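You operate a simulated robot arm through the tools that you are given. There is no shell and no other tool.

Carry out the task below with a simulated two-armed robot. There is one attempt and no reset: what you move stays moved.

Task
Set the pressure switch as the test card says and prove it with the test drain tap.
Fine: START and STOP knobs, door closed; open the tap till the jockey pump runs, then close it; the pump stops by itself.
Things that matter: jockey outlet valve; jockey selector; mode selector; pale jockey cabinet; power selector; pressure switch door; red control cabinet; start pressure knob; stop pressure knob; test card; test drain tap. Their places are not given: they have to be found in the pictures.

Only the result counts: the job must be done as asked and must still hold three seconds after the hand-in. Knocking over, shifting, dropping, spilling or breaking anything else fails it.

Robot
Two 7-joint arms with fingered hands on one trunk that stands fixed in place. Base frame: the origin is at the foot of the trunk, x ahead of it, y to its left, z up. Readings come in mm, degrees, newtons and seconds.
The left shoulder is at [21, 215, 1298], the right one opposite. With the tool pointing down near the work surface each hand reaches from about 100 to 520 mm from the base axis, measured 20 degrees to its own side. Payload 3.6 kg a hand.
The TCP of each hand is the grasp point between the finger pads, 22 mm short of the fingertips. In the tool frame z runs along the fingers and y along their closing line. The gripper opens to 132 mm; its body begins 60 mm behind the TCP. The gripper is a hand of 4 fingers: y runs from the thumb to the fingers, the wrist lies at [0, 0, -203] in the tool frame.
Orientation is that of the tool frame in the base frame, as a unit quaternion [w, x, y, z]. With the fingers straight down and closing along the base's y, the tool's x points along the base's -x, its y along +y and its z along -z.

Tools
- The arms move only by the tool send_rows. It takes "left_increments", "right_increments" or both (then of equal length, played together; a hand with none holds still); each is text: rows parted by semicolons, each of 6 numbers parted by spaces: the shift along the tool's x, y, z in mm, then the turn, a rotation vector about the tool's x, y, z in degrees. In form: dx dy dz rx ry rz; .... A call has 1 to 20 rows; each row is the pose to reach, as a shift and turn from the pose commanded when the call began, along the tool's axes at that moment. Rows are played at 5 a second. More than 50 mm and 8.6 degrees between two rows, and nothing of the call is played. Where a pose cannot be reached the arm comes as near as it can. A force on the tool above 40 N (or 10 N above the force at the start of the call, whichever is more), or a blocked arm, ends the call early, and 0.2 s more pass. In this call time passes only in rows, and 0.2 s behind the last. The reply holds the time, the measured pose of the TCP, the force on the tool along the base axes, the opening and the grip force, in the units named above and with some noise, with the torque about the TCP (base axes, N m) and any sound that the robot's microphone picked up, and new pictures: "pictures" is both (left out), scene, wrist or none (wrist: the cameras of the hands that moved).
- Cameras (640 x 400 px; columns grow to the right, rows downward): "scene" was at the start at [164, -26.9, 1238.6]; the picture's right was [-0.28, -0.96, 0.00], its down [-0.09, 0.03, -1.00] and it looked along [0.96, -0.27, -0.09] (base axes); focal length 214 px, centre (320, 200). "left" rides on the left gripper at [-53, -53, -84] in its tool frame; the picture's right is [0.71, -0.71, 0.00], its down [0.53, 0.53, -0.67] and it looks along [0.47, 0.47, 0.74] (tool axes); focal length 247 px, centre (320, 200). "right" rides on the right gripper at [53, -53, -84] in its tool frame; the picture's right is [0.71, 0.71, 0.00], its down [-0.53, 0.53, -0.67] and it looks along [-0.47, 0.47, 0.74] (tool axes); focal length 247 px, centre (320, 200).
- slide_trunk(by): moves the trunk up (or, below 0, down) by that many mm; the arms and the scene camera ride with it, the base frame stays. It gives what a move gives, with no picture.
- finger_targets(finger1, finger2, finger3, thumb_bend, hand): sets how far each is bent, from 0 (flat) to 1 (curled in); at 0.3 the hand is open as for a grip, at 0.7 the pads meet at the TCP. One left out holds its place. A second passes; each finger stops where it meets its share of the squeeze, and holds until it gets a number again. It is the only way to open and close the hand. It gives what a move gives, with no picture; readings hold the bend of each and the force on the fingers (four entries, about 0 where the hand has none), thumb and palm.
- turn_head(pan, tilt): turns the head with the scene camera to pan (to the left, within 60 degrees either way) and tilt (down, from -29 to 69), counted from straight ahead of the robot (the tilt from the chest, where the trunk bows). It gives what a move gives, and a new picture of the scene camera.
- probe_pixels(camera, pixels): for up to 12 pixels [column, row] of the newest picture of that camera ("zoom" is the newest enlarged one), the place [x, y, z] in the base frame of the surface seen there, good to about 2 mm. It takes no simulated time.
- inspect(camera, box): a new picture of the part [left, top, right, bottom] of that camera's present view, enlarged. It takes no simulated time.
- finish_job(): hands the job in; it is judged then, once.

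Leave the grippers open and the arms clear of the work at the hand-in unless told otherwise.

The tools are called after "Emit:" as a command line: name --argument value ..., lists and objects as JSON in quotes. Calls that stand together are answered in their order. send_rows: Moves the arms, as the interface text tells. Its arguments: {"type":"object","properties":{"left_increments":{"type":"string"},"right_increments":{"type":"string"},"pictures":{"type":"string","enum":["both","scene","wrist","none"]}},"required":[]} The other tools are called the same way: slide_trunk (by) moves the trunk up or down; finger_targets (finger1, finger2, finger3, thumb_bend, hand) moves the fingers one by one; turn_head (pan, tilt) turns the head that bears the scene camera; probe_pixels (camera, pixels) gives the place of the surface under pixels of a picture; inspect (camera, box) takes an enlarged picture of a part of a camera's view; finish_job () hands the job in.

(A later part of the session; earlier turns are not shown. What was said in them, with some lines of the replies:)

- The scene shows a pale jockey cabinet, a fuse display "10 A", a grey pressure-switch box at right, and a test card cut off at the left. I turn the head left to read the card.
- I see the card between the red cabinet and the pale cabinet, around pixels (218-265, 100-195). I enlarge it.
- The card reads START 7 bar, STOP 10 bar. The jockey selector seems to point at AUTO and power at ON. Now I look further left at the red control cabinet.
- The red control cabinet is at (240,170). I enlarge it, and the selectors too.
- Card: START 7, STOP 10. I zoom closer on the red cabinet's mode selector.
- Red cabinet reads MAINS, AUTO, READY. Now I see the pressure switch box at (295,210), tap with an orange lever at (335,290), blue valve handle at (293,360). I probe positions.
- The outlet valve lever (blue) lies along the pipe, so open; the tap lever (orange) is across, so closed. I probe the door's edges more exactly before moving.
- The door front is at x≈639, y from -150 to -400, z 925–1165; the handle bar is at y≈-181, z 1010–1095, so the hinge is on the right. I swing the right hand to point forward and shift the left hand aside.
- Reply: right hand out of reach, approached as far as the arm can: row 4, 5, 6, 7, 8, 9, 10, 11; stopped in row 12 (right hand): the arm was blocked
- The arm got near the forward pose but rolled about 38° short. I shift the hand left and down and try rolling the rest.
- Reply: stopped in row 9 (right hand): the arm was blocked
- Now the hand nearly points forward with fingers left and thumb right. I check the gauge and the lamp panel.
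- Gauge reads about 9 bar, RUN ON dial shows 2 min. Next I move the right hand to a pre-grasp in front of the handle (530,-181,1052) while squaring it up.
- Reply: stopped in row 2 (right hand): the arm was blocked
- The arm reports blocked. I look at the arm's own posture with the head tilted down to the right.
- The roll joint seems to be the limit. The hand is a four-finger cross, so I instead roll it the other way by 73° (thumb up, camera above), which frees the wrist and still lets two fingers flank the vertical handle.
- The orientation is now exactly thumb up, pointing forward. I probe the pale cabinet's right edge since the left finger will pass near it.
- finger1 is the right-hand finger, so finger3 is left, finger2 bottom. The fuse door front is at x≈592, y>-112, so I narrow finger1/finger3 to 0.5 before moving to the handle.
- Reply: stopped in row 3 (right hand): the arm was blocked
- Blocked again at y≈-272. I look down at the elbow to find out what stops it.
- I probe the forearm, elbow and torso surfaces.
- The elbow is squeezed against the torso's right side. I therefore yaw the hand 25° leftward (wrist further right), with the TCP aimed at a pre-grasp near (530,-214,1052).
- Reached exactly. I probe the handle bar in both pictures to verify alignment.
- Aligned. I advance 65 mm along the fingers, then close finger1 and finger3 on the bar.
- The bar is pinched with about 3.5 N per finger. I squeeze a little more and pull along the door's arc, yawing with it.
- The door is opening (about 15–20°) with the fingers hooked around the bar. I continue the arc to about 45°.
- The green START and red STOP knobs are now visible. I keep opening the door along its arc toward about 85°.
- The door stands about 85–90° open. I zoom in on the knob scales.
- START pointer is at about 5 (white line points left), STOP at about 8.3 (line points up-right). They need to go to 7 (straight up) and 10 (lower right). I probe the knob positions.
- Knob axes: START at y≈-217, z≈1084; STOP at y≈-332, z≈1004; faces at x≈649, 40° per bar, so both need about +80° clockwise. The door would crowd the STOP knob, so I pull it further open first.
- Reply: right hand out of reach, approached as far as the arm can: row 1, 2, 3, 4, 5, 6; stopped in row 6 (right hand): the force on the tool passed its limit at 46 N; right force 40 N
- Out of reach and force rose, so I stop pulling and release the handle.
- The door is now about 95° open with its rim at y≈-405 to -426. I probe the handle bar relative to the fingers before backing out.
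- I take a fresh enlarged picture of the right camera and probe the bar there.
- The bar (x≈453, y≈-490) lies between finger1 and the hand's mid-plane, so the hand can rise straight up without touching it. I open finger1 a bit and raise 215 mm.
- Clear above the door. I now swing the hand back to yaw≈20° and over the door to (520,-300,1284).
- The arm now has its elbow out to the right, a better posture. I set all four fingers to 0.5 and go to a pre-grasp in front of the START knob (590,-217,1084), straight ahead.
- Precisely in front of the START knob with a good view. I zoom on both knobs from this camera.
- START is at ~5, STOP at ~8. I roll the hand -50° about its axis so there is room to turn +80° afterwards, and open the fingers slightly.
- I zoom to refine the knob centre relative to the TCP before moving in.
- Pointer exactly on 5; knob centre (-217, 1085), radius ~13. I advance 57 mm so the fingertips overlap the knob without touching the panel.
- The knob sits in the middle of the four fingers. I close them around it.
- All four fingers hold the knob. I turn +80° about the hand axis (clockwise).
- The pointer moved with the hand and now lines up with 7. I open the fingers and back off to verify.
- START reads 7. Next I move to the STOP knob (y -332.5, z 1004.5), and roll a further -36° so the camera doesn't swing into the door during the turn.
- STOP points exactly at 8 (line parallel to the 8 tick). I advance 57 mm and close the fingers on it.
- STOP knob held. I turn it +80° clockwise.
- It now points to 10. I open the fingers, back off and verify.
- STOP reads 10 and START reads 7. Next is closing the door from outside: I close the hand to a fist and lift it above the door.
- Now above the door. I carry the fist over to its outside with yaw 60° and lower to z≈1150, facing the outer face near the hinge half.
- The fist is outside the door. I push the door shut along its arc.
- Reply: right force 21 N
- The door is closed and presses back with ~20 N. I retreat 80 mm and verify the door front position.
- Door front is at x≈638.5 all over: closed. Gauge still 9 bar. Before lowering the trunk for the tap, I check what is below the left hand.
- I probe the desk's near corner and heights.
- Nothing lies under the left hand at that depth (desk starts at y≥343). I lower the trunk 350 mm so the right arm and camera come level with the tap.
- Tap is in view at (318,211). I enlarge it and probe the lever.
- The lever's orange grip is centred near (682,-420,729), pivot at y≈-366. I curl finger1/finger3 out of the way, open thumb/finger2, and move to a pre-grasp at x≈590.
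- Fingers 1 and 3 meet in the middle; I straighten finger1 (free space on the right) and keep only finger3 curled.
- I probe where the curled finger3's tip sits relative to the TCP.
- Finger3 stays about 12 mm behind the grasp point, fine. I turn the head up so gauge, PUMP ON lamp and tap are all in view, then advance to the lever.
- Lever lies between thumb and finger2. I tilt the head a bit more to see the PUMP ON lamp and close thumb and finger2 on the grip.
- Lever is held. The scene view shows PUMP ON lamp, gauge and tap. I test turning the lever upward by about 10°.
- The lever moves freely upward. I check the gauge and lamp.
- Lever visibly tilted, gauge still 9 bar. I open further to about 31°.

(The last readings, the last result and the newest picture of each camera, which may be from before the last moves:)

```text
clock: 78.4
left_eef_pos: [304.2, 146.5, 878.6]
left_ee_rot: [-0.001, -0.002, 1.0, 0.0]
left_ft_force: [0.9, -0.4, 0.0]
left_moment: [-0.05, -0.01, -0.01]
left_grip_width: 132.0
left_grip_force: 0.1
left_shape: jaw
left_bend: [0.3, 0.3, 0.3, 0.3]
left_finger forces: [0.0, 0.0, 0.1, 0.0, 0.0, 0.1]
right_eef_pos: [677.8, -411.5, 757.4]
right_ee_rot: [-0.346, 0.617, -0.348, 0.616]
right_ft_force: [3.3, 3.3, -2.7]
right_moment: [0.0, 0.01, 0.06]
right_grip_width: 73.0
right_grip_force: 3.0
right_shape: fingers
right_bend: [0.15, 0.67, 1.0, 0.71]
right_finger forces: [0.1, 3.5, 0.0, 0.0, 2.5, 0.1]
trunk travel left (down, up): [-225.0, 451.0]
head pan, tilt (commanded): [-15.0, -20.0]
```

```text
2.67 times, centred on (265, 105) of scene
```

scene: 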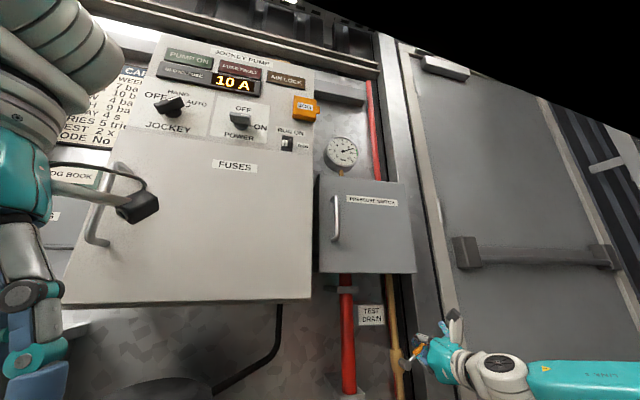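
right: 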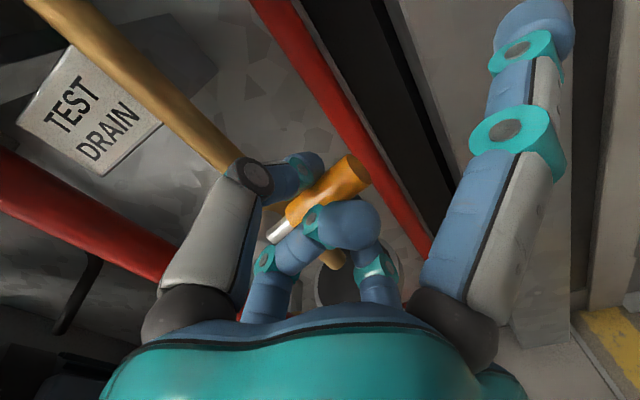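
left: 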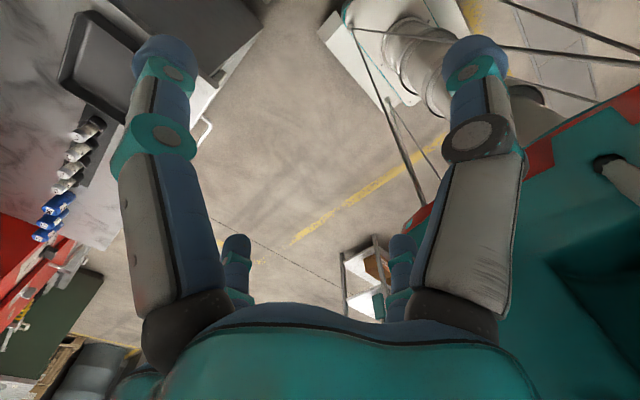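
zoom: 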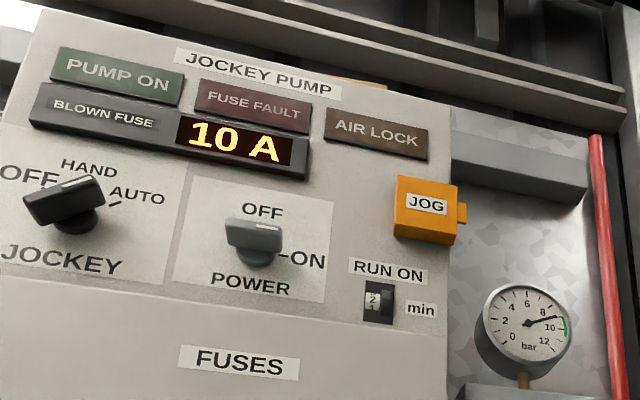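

Needle maybe just starting to drop. I hold for a second and re-read.

Emit:
send_rows --right_increments "0 0 0 0 0 0; 0 0 0 0 0 0; 0 0 0 0 0 0; 0 0 0 0 0 0" --pictures "none"

Emit:
inspect --camera "scene" --box '[310, 125, 370, 180]'

```text
clock: 79.4
left_eef_pos: [304.0, 146.2, 879.3]
left_ee_rot: [-0.001, -0.002, 1.0, 0.0]
left_ft_force: [0.3, 0.1, -0.4]
left_moment: [-0.02, -0.01, -0.03]
left_grip_width: 131.9
left_grip_force: 0.1
left_shape: jaw
left_bend: [0.3, 0.3, 0.3, 0.3]
left_finger forces: [0.0, 0.0, 0.0, 0.0, 0.1, 0.0]
right_eef_pos: [678.3, -412.6, 757.0]
right_ee_rot: [-0.346, 0.616, -0.349, 0.616]
right_ft_force: [3.5, 3.0, -1.9]
right_moment: [0.03, 0.01, 0.06]
right_grip_width: 73.1
right_grip_force: 2.4
right_shape: fingers
right_bend: [0.15, 0.67, 1.0, 0.71]
right_finger forces: [0.1, 3.4, 0.0, 0.1, 2.6, 0.0]
trunk travel left (down, up): [-225.0, 451.0]
head pan, tilt (commanded): [-15.0, -20.0]
```

```text
7.27 times, centred on (340, 152) of scene
```

zoom: 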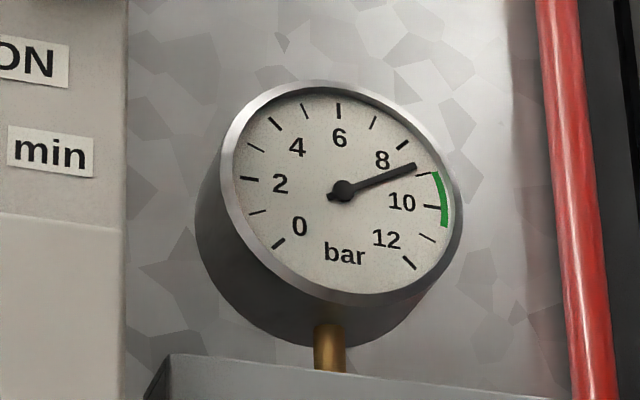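

Pressure is falling (about 8.7). This slow rate is good; I hold for 3 s.

Emit:
send_rows --right_increments "0 0 0 0 0 0; 0 0 0 0 0 0; 0 0 0 0 0 0; 0 0 0 0 0 0; 0 0 0 0 0 0; 0 0 0 0 0 0; 0 0 0 0 0 0; 0 0 0 0 0 0; 0 0 0 0 0 0; 0 0 0 0 0 0; 0 0 0 0 0 0; 0 0 0 0 0 0; 0 0 0 0 0 0; 0 0 0 0 0 0; 0 0 0 0 0 0" --pictures "none"

Emit:
inspect --camera "scene" --box '[310, 125, 370, 180]'

```text
clock: 82.6
left_eef_pos: [304.7, 146.1, 878.3]
left_ee_rot: [-0.001, -0.002, 1.0, 0.0]
left_ft_force: [-0.2, -0.3, 0.2]
left_moment: [0.0, 0.0, -0.06]
left_grip_width: 132.0
left_grip_force: 0.1
left_shape: jaw
left_bend: [0.3, 0.3, 0.3, 0.3]
left_finger forces: [0.0, 0.0, 0.0, 0.0, 0.1, 0.1]
right_eef_pos: [678.0, -412.2, 757.3]
right_ee_rot: [-0.347, 0.616, -0.348, 0.615]
right_ft_force: [3.3, 2.6, -2.0]
right_moment: [0.0, -0.01, 0.03]
right_grip_width: 73.0
right_grip_force: 3.0
right_shape: fingers
right_bend: [0.15, 0.67, 1.0, 0.71]
right_finger forces: [0.0, 3.5, 0.0, 0.0, 2.6, 0.1]
trunk travel left (down, up): [-225.0, 451.0]
head pan, tilt (commanded): [-15.0, -20.0]
```

```text
7.27 times, centred on (340, 152) of scene
```

zoom: 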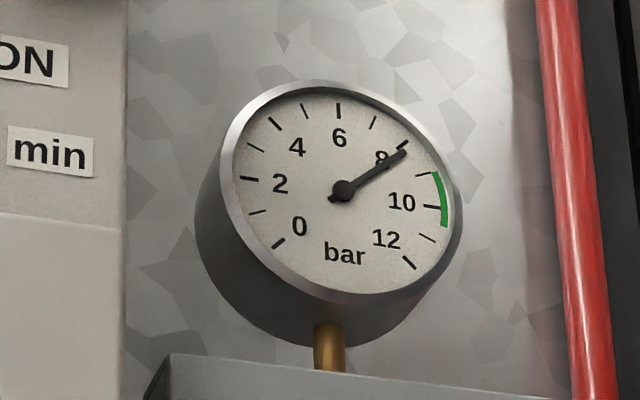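

About 8.1 bar, falling ~0.2 bar/s. I hold another 4 s.

Emit:
send_rows --right_increments "0 0 0 0 0 0; 0 0 0 0 0 0; 0 0 0 0 0 0; 0 0 0 0 0 0; 0 0 0 0 0 0; 0 0 0 0 0 0; 0 0 0 0 0 0; 0 0 0 0 0 0; 0 0 0 0 0 0; 0 0 0 0 0 0; 0 0 0 0 0 0; 0 0 0 0 0 0; 0 0 0 0 0 0; 0 0 0 0 0 0; 0 0 0 0 0 0; 0 0 0 0 0 0; 0 0 0 0 0 0; 0 0 0 0 0 0; 0 0 0 0 0 0" --pictures "none"

Emit:
inspect --camera "scene" --box '[150, 30, 380, 180]'

```text
clock: 86.6
left_eef_pos: [304.3, 147.3, 878.8]
left_ee_rot: [-0.002, -0.002, 1.0, 0.0]
left_ft_force: [0.2, 0.0, 0.0]
left_moment: [0.01, -0.04, -0.01]
left_grip_width: 131.8
left_grip_force: 0.0
left_shape: jaw
left_bend: [0.3, 0.3, 0.3, 0.3]
left_finger forces: [0.0, 0.0, 0.1, 0.0, 0.0, 0.0]
right_eef_pos: [677.8, -412.0, 755.1]
right_ee_rot: [-0.347, 0.616, -0.348, 0.616]
right_ft_force: [4.0, 2.7, -1.6]
right_moment: [0.02, 0.02, 0.03]
right_grip_width: 73.1
right_grip_force: 2.9
right_shape: fingers
right_bend: [0.15, 0.67, 1.0, 0.71]
right_finger forces: [0.1, 3.4, 0.0, 0.0, 2.5, 0.0]
trunk travel left (down, up): [-225.0, 451.0]
head pan, tilt (commanded): [-15.0, -20.0]
```

```text
2.67 times, centred on (265, 105) of scene
```

zoom: 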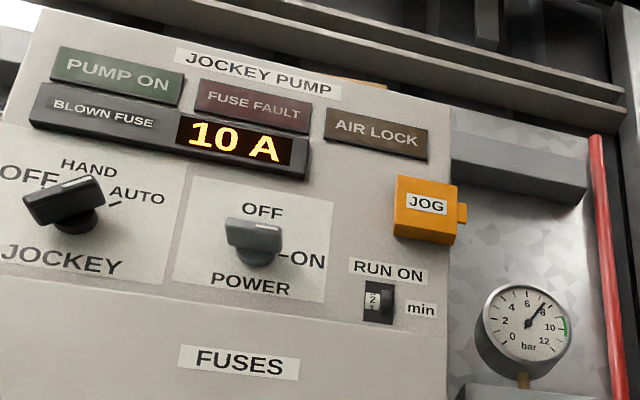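

About 7.4 bar by now; pump not yet on. I hold in shorter steps of 1.4 s.

Emit:
send_rows --right_increments "0 0 0 0 0 0; 0 0 0 0 0 0; 0 0 0 0 0 0; 0 0 0 0 0 0; 0 0 0 0 0 0; 0 0 0 0 0 0" --pictures "none"

Emit:
inspect --camera "scene" --box '[150, 30, 380, 180]'

Emit:
inspect --camera "scene" --box '[310, 125, 370, 180]'

```text
clock: 88.0
left_eef_pos: [304.2, 146.7, 878.1]
left_ee_rot: [-0.001, -0.002, 1.0, 0.0]
left_ft_force: [-0.2, 0.0, -0.2]
left_moment: [-0.03, 0.0, -0.03]
left_grip_width: 132.0
left_grip_force: 0.1
left_shape: jaw
left_bend: [0.3, 0.3, 0.3, 0.3]
left_finger forces: [0.0, 0.0, 0.0, 0.0, 0.0, 0.1]
right_eef_pos: [678.6, -411.6, 756.9]
right_ee_rot: [-0.347, 0.616, -0.348, 0.616]
right_ft_force: [3.8, 3.1, -2.3]
right_moment: [0.03, 0.01, 0.0]
right_grip_width: 72.8
right_grip_force: 2.2
right_shape: fingers
right_bend: [0.15, 0.67, 1.0, 0.71]
right_finger forces: [0.1, 3.5, 0.0, 0.0, 2.6, 0.0]
trunk travel left (down, up): [-225.0, 451.0]
head pan, tilt (commanded): [-15.0, -20.0]
```

```text
2.67 times, centred on (265, 105) of scene
```

zoom: 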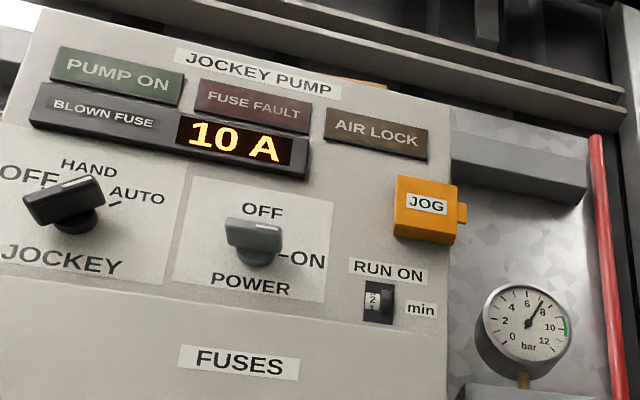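

```text
7.27 times, centred on (340, 152) of scene
```

zoom: 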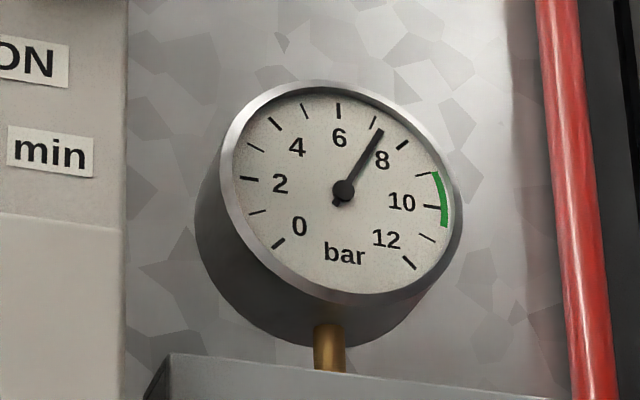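

About 7.2 bar. I hold another 1.2 s.

Emit:
send_rows --right_increments "0 0 0 0 0 0; 0 0 0 0 0 0; 0 0 0 0 0 0; 0 0 0 0 0 0; 0 0 0 0 0 0" --pictures "none"

Emit:
inspect --camera "scene" --box '[150, 30, 380, 180]'

Emit:
inspect --camera "scene" --box '[310, 125, 370, 180]'

```text
clock: 89.2
left_eef_pos: [303.2, 146.0, 878.9]
left_ee_rot: [-0.001, -0.002, 1.0, 0.0]
left_ft_force: [0.0, -0.2, 0.6]
left_moment: [0.01, 0.0, 0.0]
left_grip_width: 131.8
left_grip_force: 0.1
left_shape: jaw
left_bend: [0.3, 0.3, 0.3, 0.3]
left_finger forces: [0.0, 0.1, 0.0, 0.0, 0.0, 0.0]
right_eef_pos: [678.0, -412.6, 756.1]
right_ee_rot: [-0.347, 0.616, -0.349, 0.616]
right_ft_force: [3.8, 2.8, -3.1]
right_moment: [0.0, 0.01, 0.04]
right_grip_width: 73.0
right_grip_force: 3.2
right_shape: fingers
right_bend: [0.15, 0.67, 1.0, 0.71]
right_finger forces: [0.1, 3.4, 0.1, 0.1, 2.6, 0.0]
trunk travel left (down, up): [-225.0, 451.0]
head pan, tilt (commanded): [-15.0, -20.0]
```

```text
2.67 times, centred on (265, 105) of scene
```

zoom: 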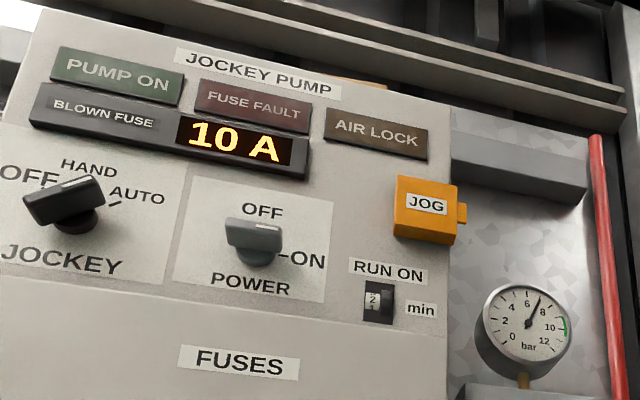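

```text
7.27 times, centred on (340, 152) of scene
```

zoom: 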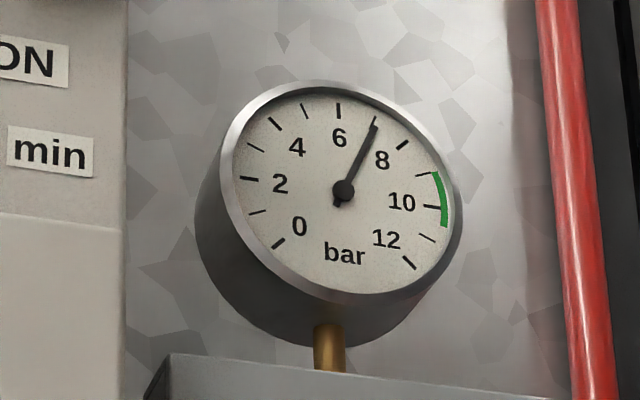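

Needle right at 7. I hold 0.8 s more and check the lamp.

Emit:
send_rows --right_increments "0 0 0 0 0 0; 0 0 0 0 0 0; 0 0 0 0 0 0" --pictures "none"

Emit:
inspect --camera "scene" --box '[150, 30, 380, 180]'

Emit:
inspect --camera "scene" --box '[310, 125, 370, 180]'

```text
clock: 90.0
left_eef_pos: [304.3, 146.6, 880.4]
left_ee_rot: [-0.001, -0.002, 1.0, 0.0]
left_ft_force: [-0.4, 0.6, -0.6]
left_moment: [0.01, 0.02, 0.03]
left_grip_width: 132.0
left_grip_force: 0.1
left_shape: jaw
left_bend: [0.3, 0.3, 0.3, 0.3]
left_finger forces: [0.1, 0.0, 0.0, 0.0, 0.0, 0.0]
right_eef_pos: [678.6, -411.5, 757.2]
right_ee_rot: [-0.346, 0.616, -0.349, 0.615]
right_ft_force: [3.7, 2.5, -1.1]
right_moment: [-0.03, 0.01, 0.06]
right_grip_width: 73.1
right_grip_force: 2.2
right_shape: fingers
right_bend: [0.15, 0.67, 1.0, 0.71]
right_finger forces: [0.0, 3.4, 0.1, 0.0, 2.6, 0.1]
trunk travel left (down, up): [-225.0, 451.0]
head pan, tilt (commanded): [-15.0, -20.0]
```

```text
2.67 times, centred on (265, 105) of scene
```

zoom: 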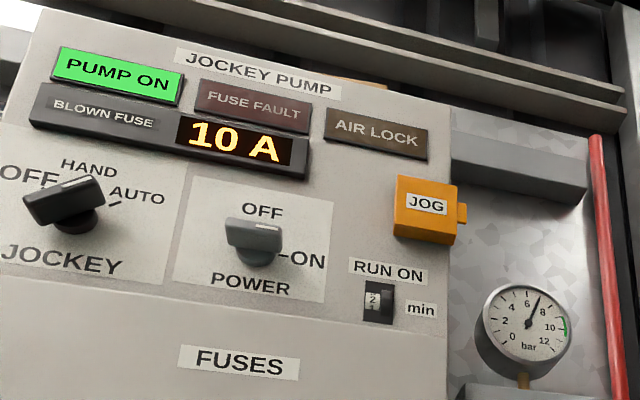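

```text
7.27 times, centred on (340, 152) of scene
```

zoom: 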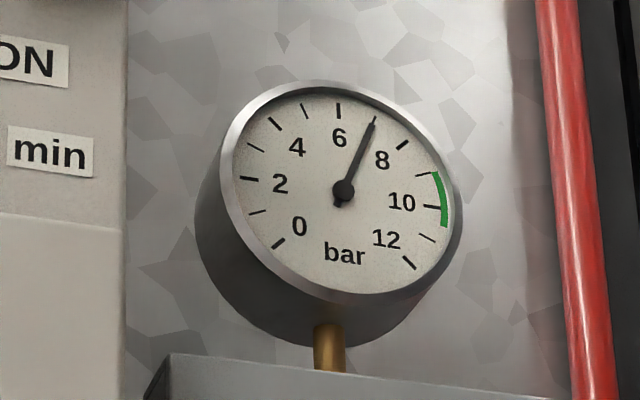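

PUMP ON is lit at ~7 bar. I close the tap now by turning the lever back down.

Emit:
send_rows --right_increments "-0.5 7.5 0 0 0 8; -2.1 14.9 0 0 0 16; -4.7 22 0 0 0 24; -7.7 27.8 0 0 0 31; -8.7 29.6 0 0 0 33; -8.7 29.6 0 0 0 33"

Emit:
inspect --camera "scene" --box '[150, 30, 380, 180]'

Emit:
inspect --camera "scene" --box '[370, 320, 490, 400]'

```text
clock: 91.4
left_eef_pos: [303.7, 145.9, 880.1]
left_ee_rot: [-0.001, -0.001, 1.0, 0.0]
left_ft_force: [0.4, -0.3, 1.1]
left_moment: [-0.01, 0.0, 0.02]
left_grip_width: 132.0
left_grip_force: 0.1
left_shape: jaw
left_bend: [0.3, 0.3, 0.3, 0.3]
left_finger forces: [0.0, 0.0, 0.0, 0.0, 0.1, 0.0]
right_eef_pos: [678.2, -419.9, 728.2]
right_ee_rot: [0.508, -0.49, 0.509, -0.493]
right_ft_force: [4.7, -3.7, 0.5]
right_moment: [-0.06, -0.02, -0.06]
right_grip_width: 73.3
right_grip_force: 3.3
right_shape: fingers
right_bend: [0.15, 0.67, 1.0, 0.7]
right_finger forces: [0.0, 3.5, 0.0, 0.0, 3.0, 0.0]
trunk travel left (down, up): [-225.0, 451.0]
head pan, tilt (commanded): [-15.0, -20.0]
```

scene: 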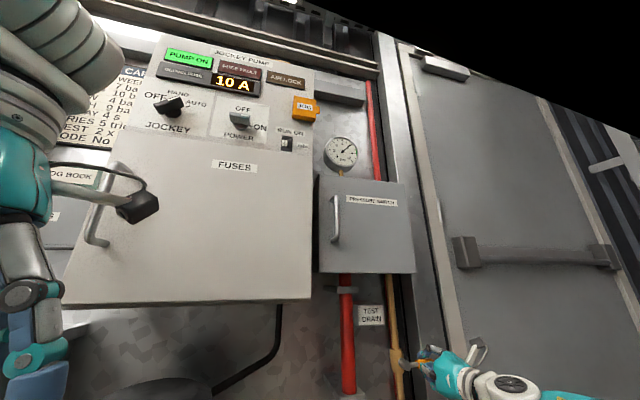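
right: 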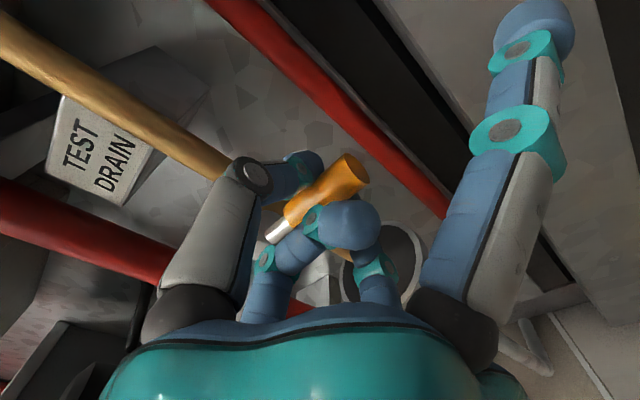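

```text
2.67 times, centred on (265, 105) of scene
```

zoom: 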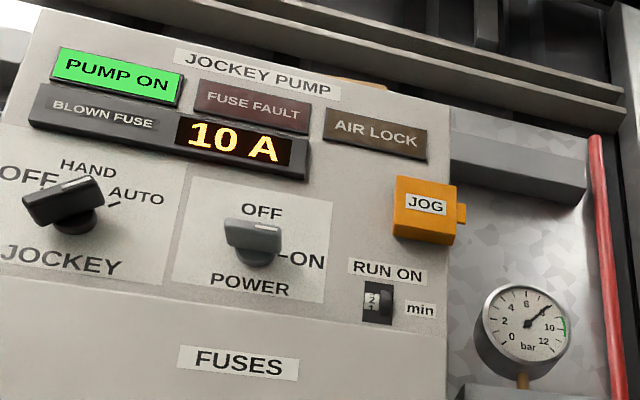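

```text
5.00 times, centred on (430, 360) of scene
```

zoom: 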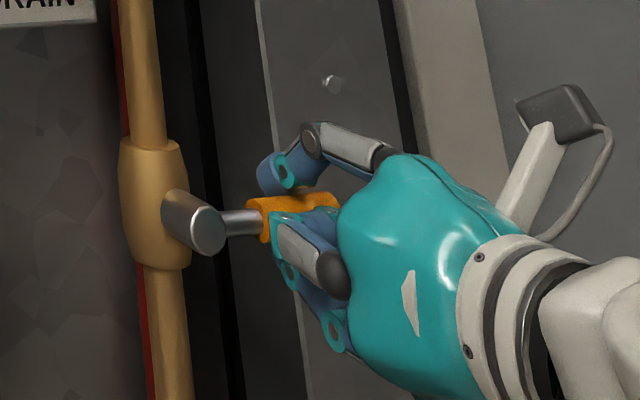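

The lever is back at horizontal and pressure is rising with the pump on. I hold a moment and watch.

Emit:
send_rows --right_increments "0 0 0 0 0 0; 0 0 0 0 0 0; 0 0 0 0 0 0; 0 0 0 0 0 0; 0 0 0 0 0 0; 0 0 0 0 0 0; 0 0 0 0 0 0; 0 0 0 0 0 0; 0 0 0 0 0 0; 0 0 0 0 0 0" --pictures "none"

Emit:
inspect --camera "scene" --box '[150, 30, 380, 180]'

Emit:
inspect --camera "scene" --box '[270, 120, 330, 165]'

```text
clock: 93.6
left_eef_pos: [304.2, 147.5, 879.8]
left_ee_rot: [0.0, -0.002, 1.0, 0.0]
left_ft_force: [0.2, 0.1, 0.9]
left_moment: [0.0, 0.0, 0.0]
left_grip_width: 132.0
left_grip_force: 0.0
left_shape: jaw
left_bend: [0.3, 0.3, 0.3, 0.3]
left_finger forces: [0.1, 0.0, 0.0, 0.1, 0.0, 0.0]
right_eef_pos: [677.4, -420.4, 727.8]
right_ee_rot: [0.508, -0.491, 0.509, -0.492]
right_ft_force: [4.2, -4.0, 1.3]
right_moment: [-0.04, -0.06, -0.05]
right_grip_width: 73.1
right_grip_force: 2.9
right_shape: fingers
right_bend: [0.15, 0.68, 1.0, 0.7]
right_finger forces: [0.0, 3.4, 0.0, 0.0, 2.8, 0.0]
trunk travel left (down, up): [-225.0, 451.0]
head pan, tilt (commanded): [-15.0, -20.0]
```

```text
2.67 times, centred on (265, 105) of scene
```

zoom: 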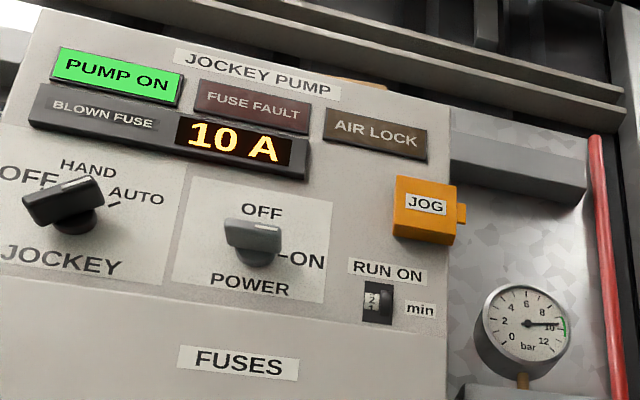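

```text
8.89 times, centred on (300, 142) of scene
```

zoom: 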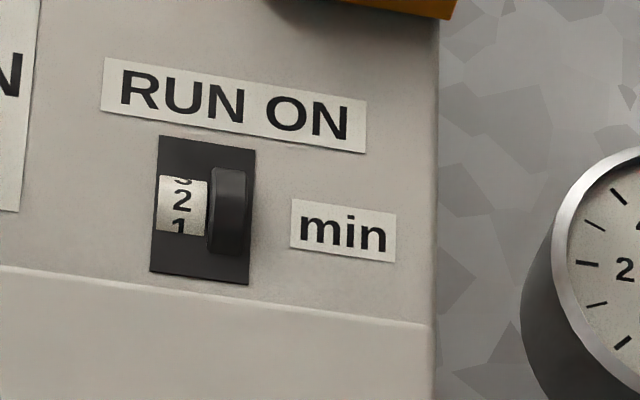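

Pressure about 9.6 and rising. I watch for the automatic stop.

Emit:
send_rows --right_increments "0 0 0 0 0 0; 0 0 0 0 0 0; 0 0 0 0 0 0; 0 0 0 0 0 0; 0 0 0 0 0 0; 0 0 0 0 0 0; 0 0 0 0 0 0; 0 0 0 0 0 0; 0 0 0 0 0 0; 0 0 0 0 0 0" --pictures "none"

Emit:
inspect --camera "scene" --box '[150, 30, 380, 180]'

```text
clock: 95.8
left_eef_pos: [303.0, 146.6, 879.7]
left_ee_rot: [-0.001, -0.002, 1.0, -0.001]
left_ft_force: [0.7, 0.2, -0.2]
left_moment: [0.04, 0.01, 0.04]
left_grip_width: 131.7
left_grip_force: 0.0
left_shape: jaw
left_bend: [0.3, 0.3, 0.3, 0.3]
left_finger forces: [0.0, 0.0, 0.2, 0.0, 0.0, 0.0]
right_eef_pos: [677.4, -420.1, 726.0]
right_ee_rot: [0.508, -0.491, 0.509, -0.492]
right_ft_force: [5.1, -4.8, 1.3]
right_moment: [0.02, 0.03, -0.04]
right_grip_width: 73.1
right_grip_force: 2.7
right_shape: fingers
right_bend: [0.15, 0.68, 1.0, 0.7]
right_finger forces: [0.0, 3.3, 0.0, 0.0, 2.8, 0.0]
trunk travel left (down, up): [-225.0, 451.0]
head pan, tilt (commanded): [-15.0, -20.0]
```

```text
2.67 times, centred on (265, 105) of scene
```

zoom: 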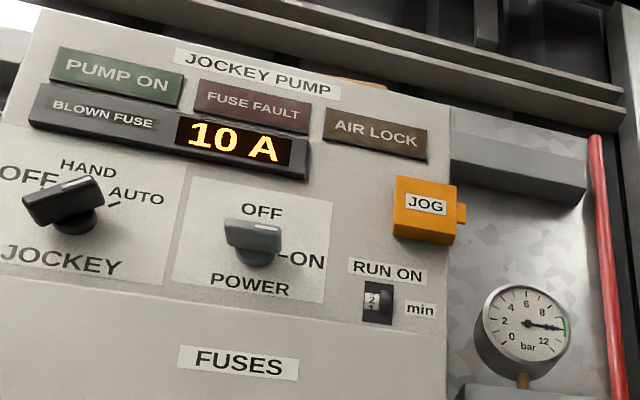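

The pump stopped by itself at about 10 bar. I release the lever and back straight away.

Emit:
finger_targets --hand "right" --finger2 0.4 --thumb_bend 0.4

Emit:
send_rows --right_increments "0 0 -20 0 0 0; 0 0 -45 0 0 0; 0 0 -75 0 0 0; 0 0 -110 0 0 0; 0 0 -145 0 0 0; 0 0 -180 0 0 0"

Emit:
finger_targets --hand "right" --finger1 0.3 --finger2 0.3 --finger3 0.3 --thumb_bend 0.3

Emit:
turn_head --pan -28 --tilt 5

Emit:
inspect --camera "scene" --box '[285, 165, 385, 285]'

```text
clock: 96.8
left_eef_pos: [303.2, 147.8, 880.2]
left_ee_rot: [-0.001, -0.002, 1.0, 0.0]
left_ft_force: [0.0, 0.1, 0.3]
left_moment: [0.02, -0.03, 0.01]
left_grip_width: 132.0
left_grip_force: 0.0
left_shape: jaw
left_bend: [0.3, 0.3, 0.3, 0.3]
left_finger forces: [0.1, 0.0, 0.0, 0.0, 0.0, 0.1]
right_eef_pos: [678.0, -420.2, 728.6]
right_ee_rot: [0.508, -0.492, 0.509, -0.492]
right_ft_force: [0.1, 0.1, 0.0]
right_moment: [0.01, 0.04, 0.0]
right_grip_width: 90.0
right_grip_force: 0.0
right_shape: fingers
right_bend: [0.15, 0.4, 1.0, 0.4]
right_finger forces: [0.0, 0.1, 0.0, 0.1, 0.0, 0.0]
trunk travel left (down, up): [-225.0, 451.0]
head pan, tilt (commanded): [-15.0, -20.0]
```

```text
clock: 98.2
left_eef_pos: [303.0, 146.7, 879.8]
left_ee_rot: [0.0, -0.003, 1.0, 0.001]
left_ft_force: [0.7, -0.1, 0.0]
left_moment: [0.01, 0.03, -0.01]
left_grip_width: 131.8
left_grip_force: 0.0
left_shape: jaw
left_bend: [0.3, 0.3, 0.3, 0.3]
left_finger forces: [0.0, 0.0, 0.0, 0.0, 0.0, 0.1]
right_eef_pos: [496.4, -420.0, 728.9]
right_ee_rot: [0.508, -0.491, 0.508, -0.493]
right_ft_force: [-0.8, -0.3, -0.8]
right_moment: [-0.02, -0.01, 0.01]
right_grip_width: 89.8
right_grip_force: 0.1
right_shape: fingers
right_bend: [0.15, 0.4, 1.0, 0.4]
right_finger forces: [0.0, 0.0, 0.0, 0.0, 0.1, 0.0]
trunk travel left (down, up): [-225.0, 451.0]
head pan, tilt (commanded): [-15.0, -20.0]
```

scene: 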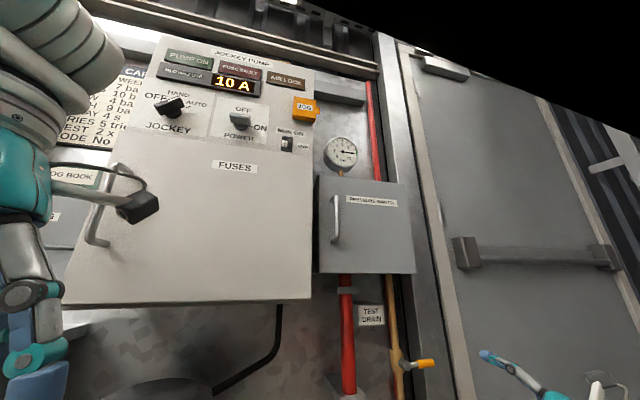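
right: 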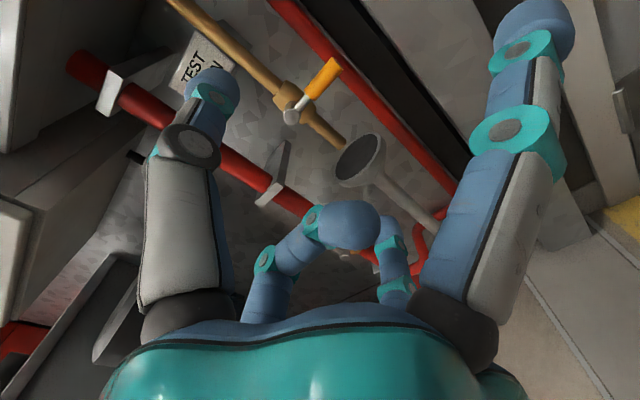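

```text
clock: 99.2
left_eef_pos: [303.1, 146.5, 881.1]
left_ee_rot: [-0.001, -0.002, 1.0, 0.0]
left_ft_force: [0.2, 0.0, -0.3]
left_moment: [0.01, 0.04, -0.03]
left_grip_width: 131.7
left_grip_force: 0.0
left_shape: jaw
left_bend: [0.3, 0.3, 0.3, 0.3]
left_finger forces: [0.0, 0.0, 0.0, 0.0, 0.0, 0.0]
right_eef_pos: [496.4, -421.1, 727.1]
right_ee_rot: [0.508, -0.491, 0.509, -0.493]
right_ft_force: [1.0, -1.1, 1.0]
right_moment: [0.02, -0.01, 0.02]
right_grip_width: 87.9
right_grip_force: 0.2
right_shape: fingers
right_bend: [0.3, 0.3, 0.3, 0.3]
right_finger forces: [0.1, 0.1, 0.0, 0.0, 0.1, 0.0]
trunk travel left (down, up): [-225.0, 451.0]
head pan, tilt (commanded): [-15.0, -20.0]
```

```text
clock: 100.1
left_eef_pos: [303.0, 146.8, 878.5]
left_ee_rot: [-0.001, -0.002, 1.0, 0.0]
left_ft_force: [0.9, -0.3, 0.1]
left_moment: [-0.01, -0.03, -0.01]
left_grip_width: 132.0
left_grip_force: 0.1
left_shape: jaw
left_bend: [0.3, 0.3, 0.3, 0.3]
left_finger forces: [0.1, 0.0, 0.1, 0.1, 0.1, 0.1]
right_eef_pos: [497.2, -420.9, 727.7]
right_ee_rot: [0.507, -0.491, 0.509, -0.493]
right_ft_force: [0.7, -0.2, 0.6]
right_moment: [-0.02, -0.02, -0.01]
right_grip_width: 88.0
right_grip_force: 0.1
right_shape: fingers
right_bend: [0.3, 0.3, 0.3, 0.3]
right_finger forces: [0.1, 0.0, 0.1, 0.0, 0.0, 0.0]
trunk travel left (down, up): [-225.0, 451.0]
head pan, tilt (commanded): [-28.0, 5.0]
```

scene: 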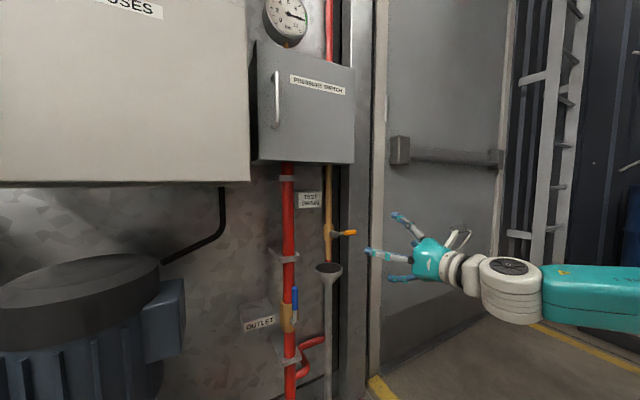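

```text
3.33 times, centred on (335, 225) of scene
```

zoom: 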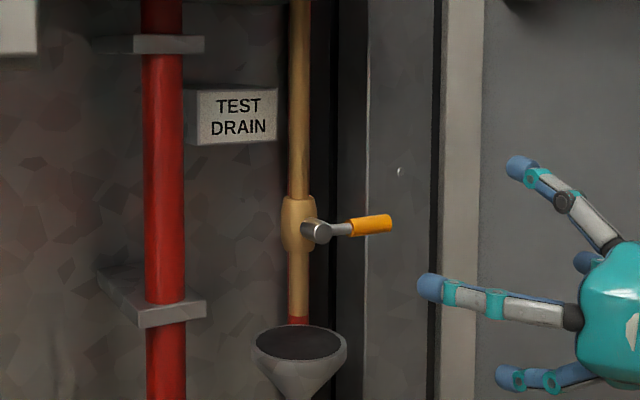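

The tap lever is horizontal again with no flow. I check gauge steadiness and lever level, and then the red cabinet's status.

Emit:
inspect --camera "scene" --box '[255, 0, 325, 55]'

Emit:
probe_pixels --camera "scene" --pixels '[[332, 234], [343, 233], [350, 232], [354, 232], [270, 130], [345, 140], [265, 75], [350, 85]]'

Emit:
turn_head --pan 45 --tilt -15

```text
7.27 times, centred on (290, 28) of scene
```

zoom: 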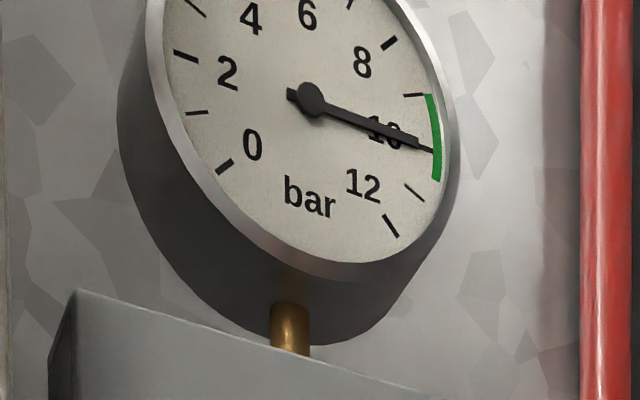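

```text
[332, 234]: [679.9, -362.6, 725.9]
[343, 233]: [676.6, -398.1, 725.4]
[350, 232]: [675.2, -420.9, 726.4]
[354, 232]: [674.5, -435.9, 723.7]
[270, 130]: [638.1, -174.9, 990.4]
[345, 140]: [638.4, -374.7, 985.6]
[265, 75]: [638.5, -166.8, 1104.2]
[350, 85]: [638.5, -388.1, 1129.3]
```

```text
clock: 101.6
left_eef_pos: [303.1, 146.3, 879.3]
left_ee_rot: [-0.001, -0.002, 1.0, 0.0]
left_ft_force: [0.7, 0.4, -0.3]
left_moment: [0.0, 0.01, 0.02]
left_grip_width: 132.2
left_grip_force: 0.0
left_shape: jaw
left_bend: [0.3, 0.3, 0.3, 0.3]
left_finger forces: [0.0, 0.1, 0.0, 0.0, 0.0, 0.1]
right_eef_pos: [497.4, -420.4, 728.6]
right_ee_rot: [0.508, -0.491, 0.509, -0.492]
right_ft_force: [0.1, -0.4, 0.2]
right_moment: [0.01, -0.01, 0.02]
right_grip_width: 87.8
right_grip_force: 0.1
right_shape: fingers
right_bend: [0.3, 0.3, 0.3, 0.3]
right_finger forces: [0.0, 0.0, 0.0, 0.0, 0.0, 0.0]
trunk travel left (down, up): [-225.0, 451.0]
head pan, tilt (commanded): [45.0, -15.0]
```

scene: 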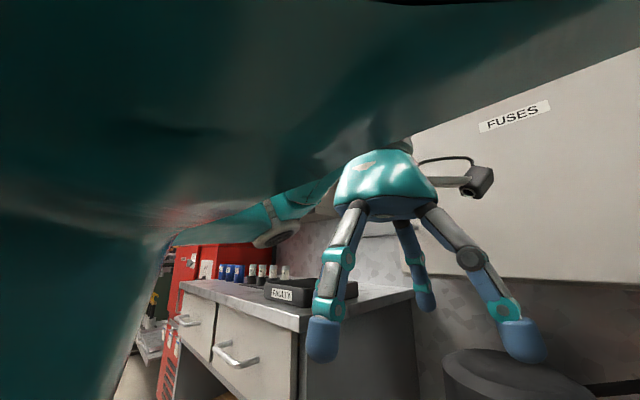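

Door flat at x≈638, lever level, gauge ~10 bar. I raise the trunk back (right hand stays clear of the box, at x≈497) to check lamps and the red cabinet once more.

Emit:
slide_trunk --by 350

Emit:
turn_head --pan 15 --tilt 5

Emit:
inspect --camera "scene" --box '[260, 60, 560, 240]'

Emit:
turn_head --pan 50 --tilt 5

Emit:
inspect --camera "scene" --box '[200, 105, 250, 170]'

```text
clock: 105.0
left_eef_pos: [302.5, 145.6, 1229.5]
left_ee_rot: [-0.001, -0.002, 1.0, 0.0]
left_ft_force: [-0.9, -1.3, -0.9]
left_moment: [0.06, -0.01, -0.01]
left_grip_width: 132.0
left_grip_force: 0.1
left_shape: jaw
left_bend: [0.3, 0.3, 0.3, 0.3]
left_finger forces: [0.1, 0.0, 0.0, 0.0, 0.0, 0.0]
right_eef_pos: [498.1, -420.1, 1077.3]
right_ee_rot: [0.508, -0.491, 0.509, -0.492]
right_ft_force: [0.0, -1.1, 0.2]
right_moment: [0.0, 0.03, -0.01]
right_grip_width: 88.1
right_grip_force: 0.1
right_shape: fingers
right_bend: [0.3, 0.3, 0.3, 0.3]
right_finger forces: [0.0, 0.0, 0.0, 0.0, 0.0, 0.0]
trunk travel left (down, up): [-575.0, 101.0]
head pan, tilt (commanded): [45.0, -15.0]
```

```text
clock: 105.9
left_eef_pos: [303.3, 147.1, 1229.7]
left_ee_rot: [-0.001, -0.002, 1.0, 0.0]
left_ft_force: [0.7, 0.3, 0.8]
left_moment: [-0.02, 0.01, 0.0]
left_grip_width: 131.9
left_grip_force: 0.0
left_shape: jaw
left_bend: [0.3, 0.3, 0.3, 0.3]
left_finger forces: [0.0, 0.0, 0.0, 0.0, 0.1, 0.0]
right_eef_pos: [498.1, -419.4, 1076.4]
right_ee_rot: [0.508, -0.491, 0.509, -0.493]
right_ft_force: [-0.4, -0.2, 1.6]
right_moment: [0.0, -0.03, -0.02]
right_grip_width: 87.9
right_grip_force: 0.1
right_shape: fingers
right_bend: [0.3, 0.3, 0.3, 0.3]
right_finger forces: [0.1, 0.0, 0.1, 0.1, 0.0, 0.1]
trunk travel left (down, up): [-575.0, 101.0]
head pan, tilt (commanded): [15.0, 5.0]
```

scene: 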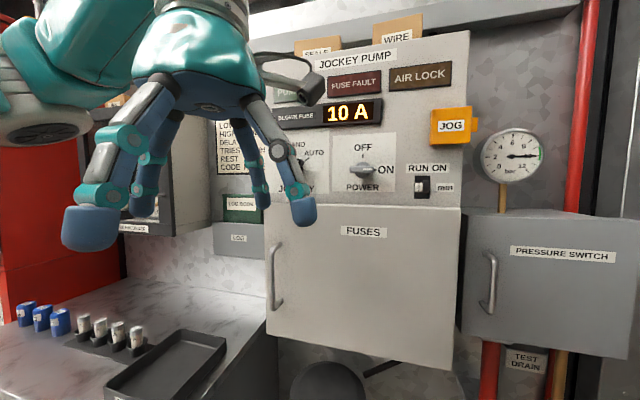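

```text
2.13 times, centred on (410, 150) of scene
```

zoom: 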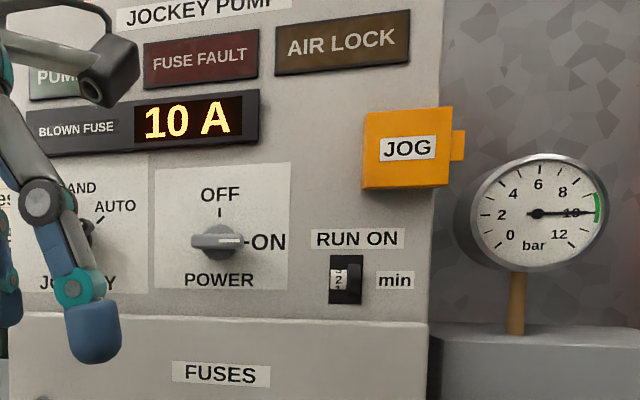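

```text
clock: 107.0
left_eef_pos: [302.8, 144.9, 1229.5]
left_ee_rot: [0.001, -0.002, 1.0, 0.0]
left_ft_force: [-0.5, 0.6, 0.9]
left_moment: [0.01, 0.0, 0.03]
left_grip_width: 131.8
left_grip_force: 0.0
left_shape: jaw
left_bend: [0.3, 0.3, 0.3, 0.3]
left_finger forces: [0.0, 0.0, 0.1, 0.0, 0.0, 0.0]
right_eef_pos: [497.2, -419.7, 1077.2]
right_ee_rot: [0.508, -0.491, 0.508, -0.492]
right_ft_force: [-0.2, 0.2, -0.1]
right_moment: [-0.01, -0.01, 0.01]
right_grip_width: 88.1
right_grip_force: 0.1
right_shape: fingers
right_bend: [0.3, 0.3, 0.3, 0.3]
right_finger forces: [0.0, 0.0, 0.0, 0.0, 0.1, 0.0]
trunk travel left (down, up): [-575.0, 101.0]
head pan, tilt (commanded): [50.0, 5.0]
```

scene: 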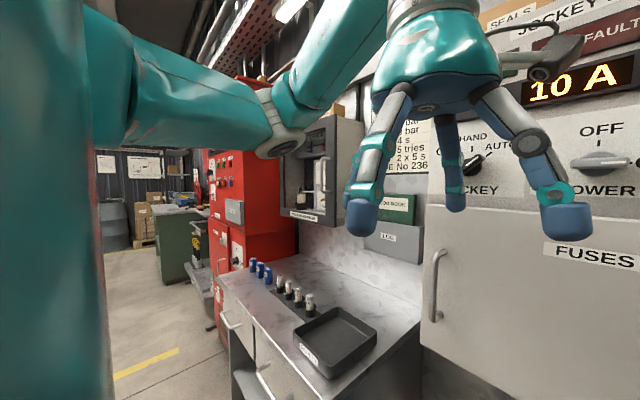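

```text
6.15 times, centred on (225, 138) of scene
```

zoom: 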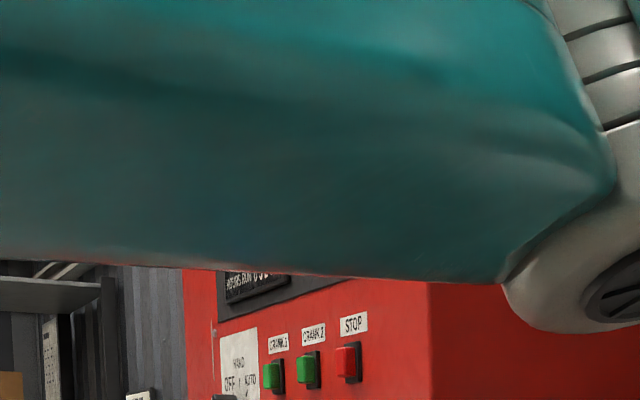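

Gauge holds 10 bar, PUMP ON is dark, door shut, tap closed. I draw the right hand back a little further and take a last look.

Emit:
send_rows --right_increments "0 0 -20 0 0 0; 0 0 -40 0 0 0; 0 0 -60 0 0 0" --pictures "none"

Emit:
turn_head --pan -15 --tilt 10

Emit:
inspect --camera "scene" --box '[200, 40, 460, 240]'

```text
clock: 107.8
left_eef_pos: [304.0, 146.8, 1230.3]
left_ee_rot: [0.0, -0.003, 1.0, 0.0]
left_ft_force: [0.6, -0.1, 0.3]
left_moment: [0.0, -0.03, -0.02]
left_grip_width: 132.0
left_grip_force: 0.0
left_shape: jaw
left_bend: [0.3, 0.3, 0.3, 0.3]
left_finger forces: [0.0, 0.0, 0.1, 0.0, 0.1, 0.0]
right_eef_pos: [436.6, -420.2, 1078.8]
right_ee_rot: [0.508, -0.491, 0.509, -0.492]
right_ft_force: [0.2, -0.3, -0.7]
right_moment: [-0.02, -0.01, 0.01]
right_grip_width: 88.2
right_grip_force: 0.0
right_shape: fingers
right_bend: [0.3, 0.3, 0.3, 0.3]
right_finger forces: [0.0, 0.0, 0.1, 0.1, 0.0, 0.0]
trunk travel left (down, up): [-575.0, 101.0]
head pan, tilt (commanded): [50.0, 5.0]
```

```text
clock: 109.1
left_eef_pos: [303.0, 146.2, 1229.4]
left_ee_rot: [0.0, -0.001, 1.0, 0.0]
left_ft_force: [-0.1, 0.1, 0.3]
left_moment: [0.03, 0.0, 0.01]
left_grip_width: 131.9
left_grip_force: 0.1
left_shape: jaw
left_bend: [0.3, 0.3, 0.3, 0.3]
left_finger forces: [0.0, 0.0, 0.1, 0.1, 0.0, 0.1]
right_eef_pos: [438.9, -419.4, 1077.1]
right_ee_rot: [0.508, -0.491, 0.508, -0.492]
right_ft_force: [-0.6, 0.2, -0.5]
right_moment: [-0.02, 0.03, 0.02]
right_grip_width: 88.0
right_grip_force: 0.1
right_shape: fingers
right_bend: [0.3, 0.3, 0.3, 0.3]
right_finger forces: [0.1, 0.1, 0.1, 0.0, 0.1, 0.1]
trunk travel left (down, up): [-575.0, 101.0]
head pan, tilt (commanded): [-15.0, 10.0]
```

scene: 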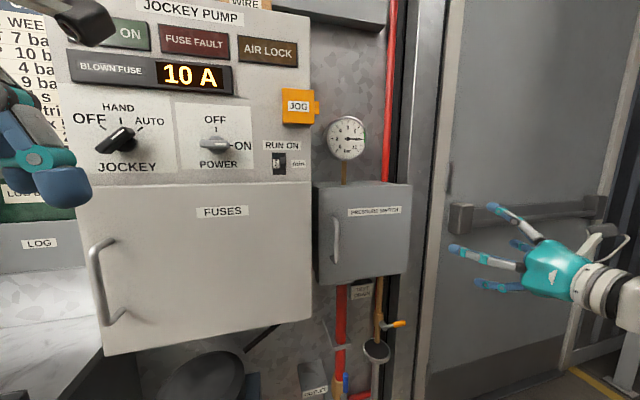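

```text
2.00 times, centred on (330, 140) of scene
```

zoom: 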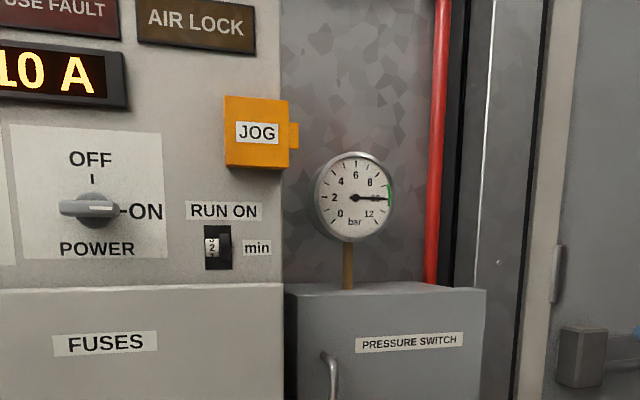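

Everything is in its final state: START 7, STOP 10, door closed, tap closed, pump off by itself at 10 bar, selectors untouched, hands open and clear. I hand in the job.

Emit:
finish_job

```text
The job is handed in.
```

The pressure switch is set to the test card, START 7 bar and STOP 10 bar. I proved it with the test drain tap and handed the job in.

- **Knobs:** START was turned from 5 to 7 and STOP from 8 to 10. I checked both against their scales before closing the door.
- **Door:** The pressure switch door is shut; its front face measures flat at the same depth as before I opened it.
- **Proof:** I opened the tap about a third of the way, and PUMP ON lit at about 7 bar. I closed the tap, pressure rose, and the pump stopped by itself at about 10 bar. The gauge was still on 10 bar when I handed in, about 13 seconds after the stop.
- **Left alone:** The jockey and power selectors stayed at AUTO and ON, and I did not touch the mode selector or the outlet valve. Both hands are open and clear.

I could not re-read the red control cabinet's display at the end because the left arm blocked the view. It showed READY and AUTO at the start, and pressure never fell noticeably below 7 bar.
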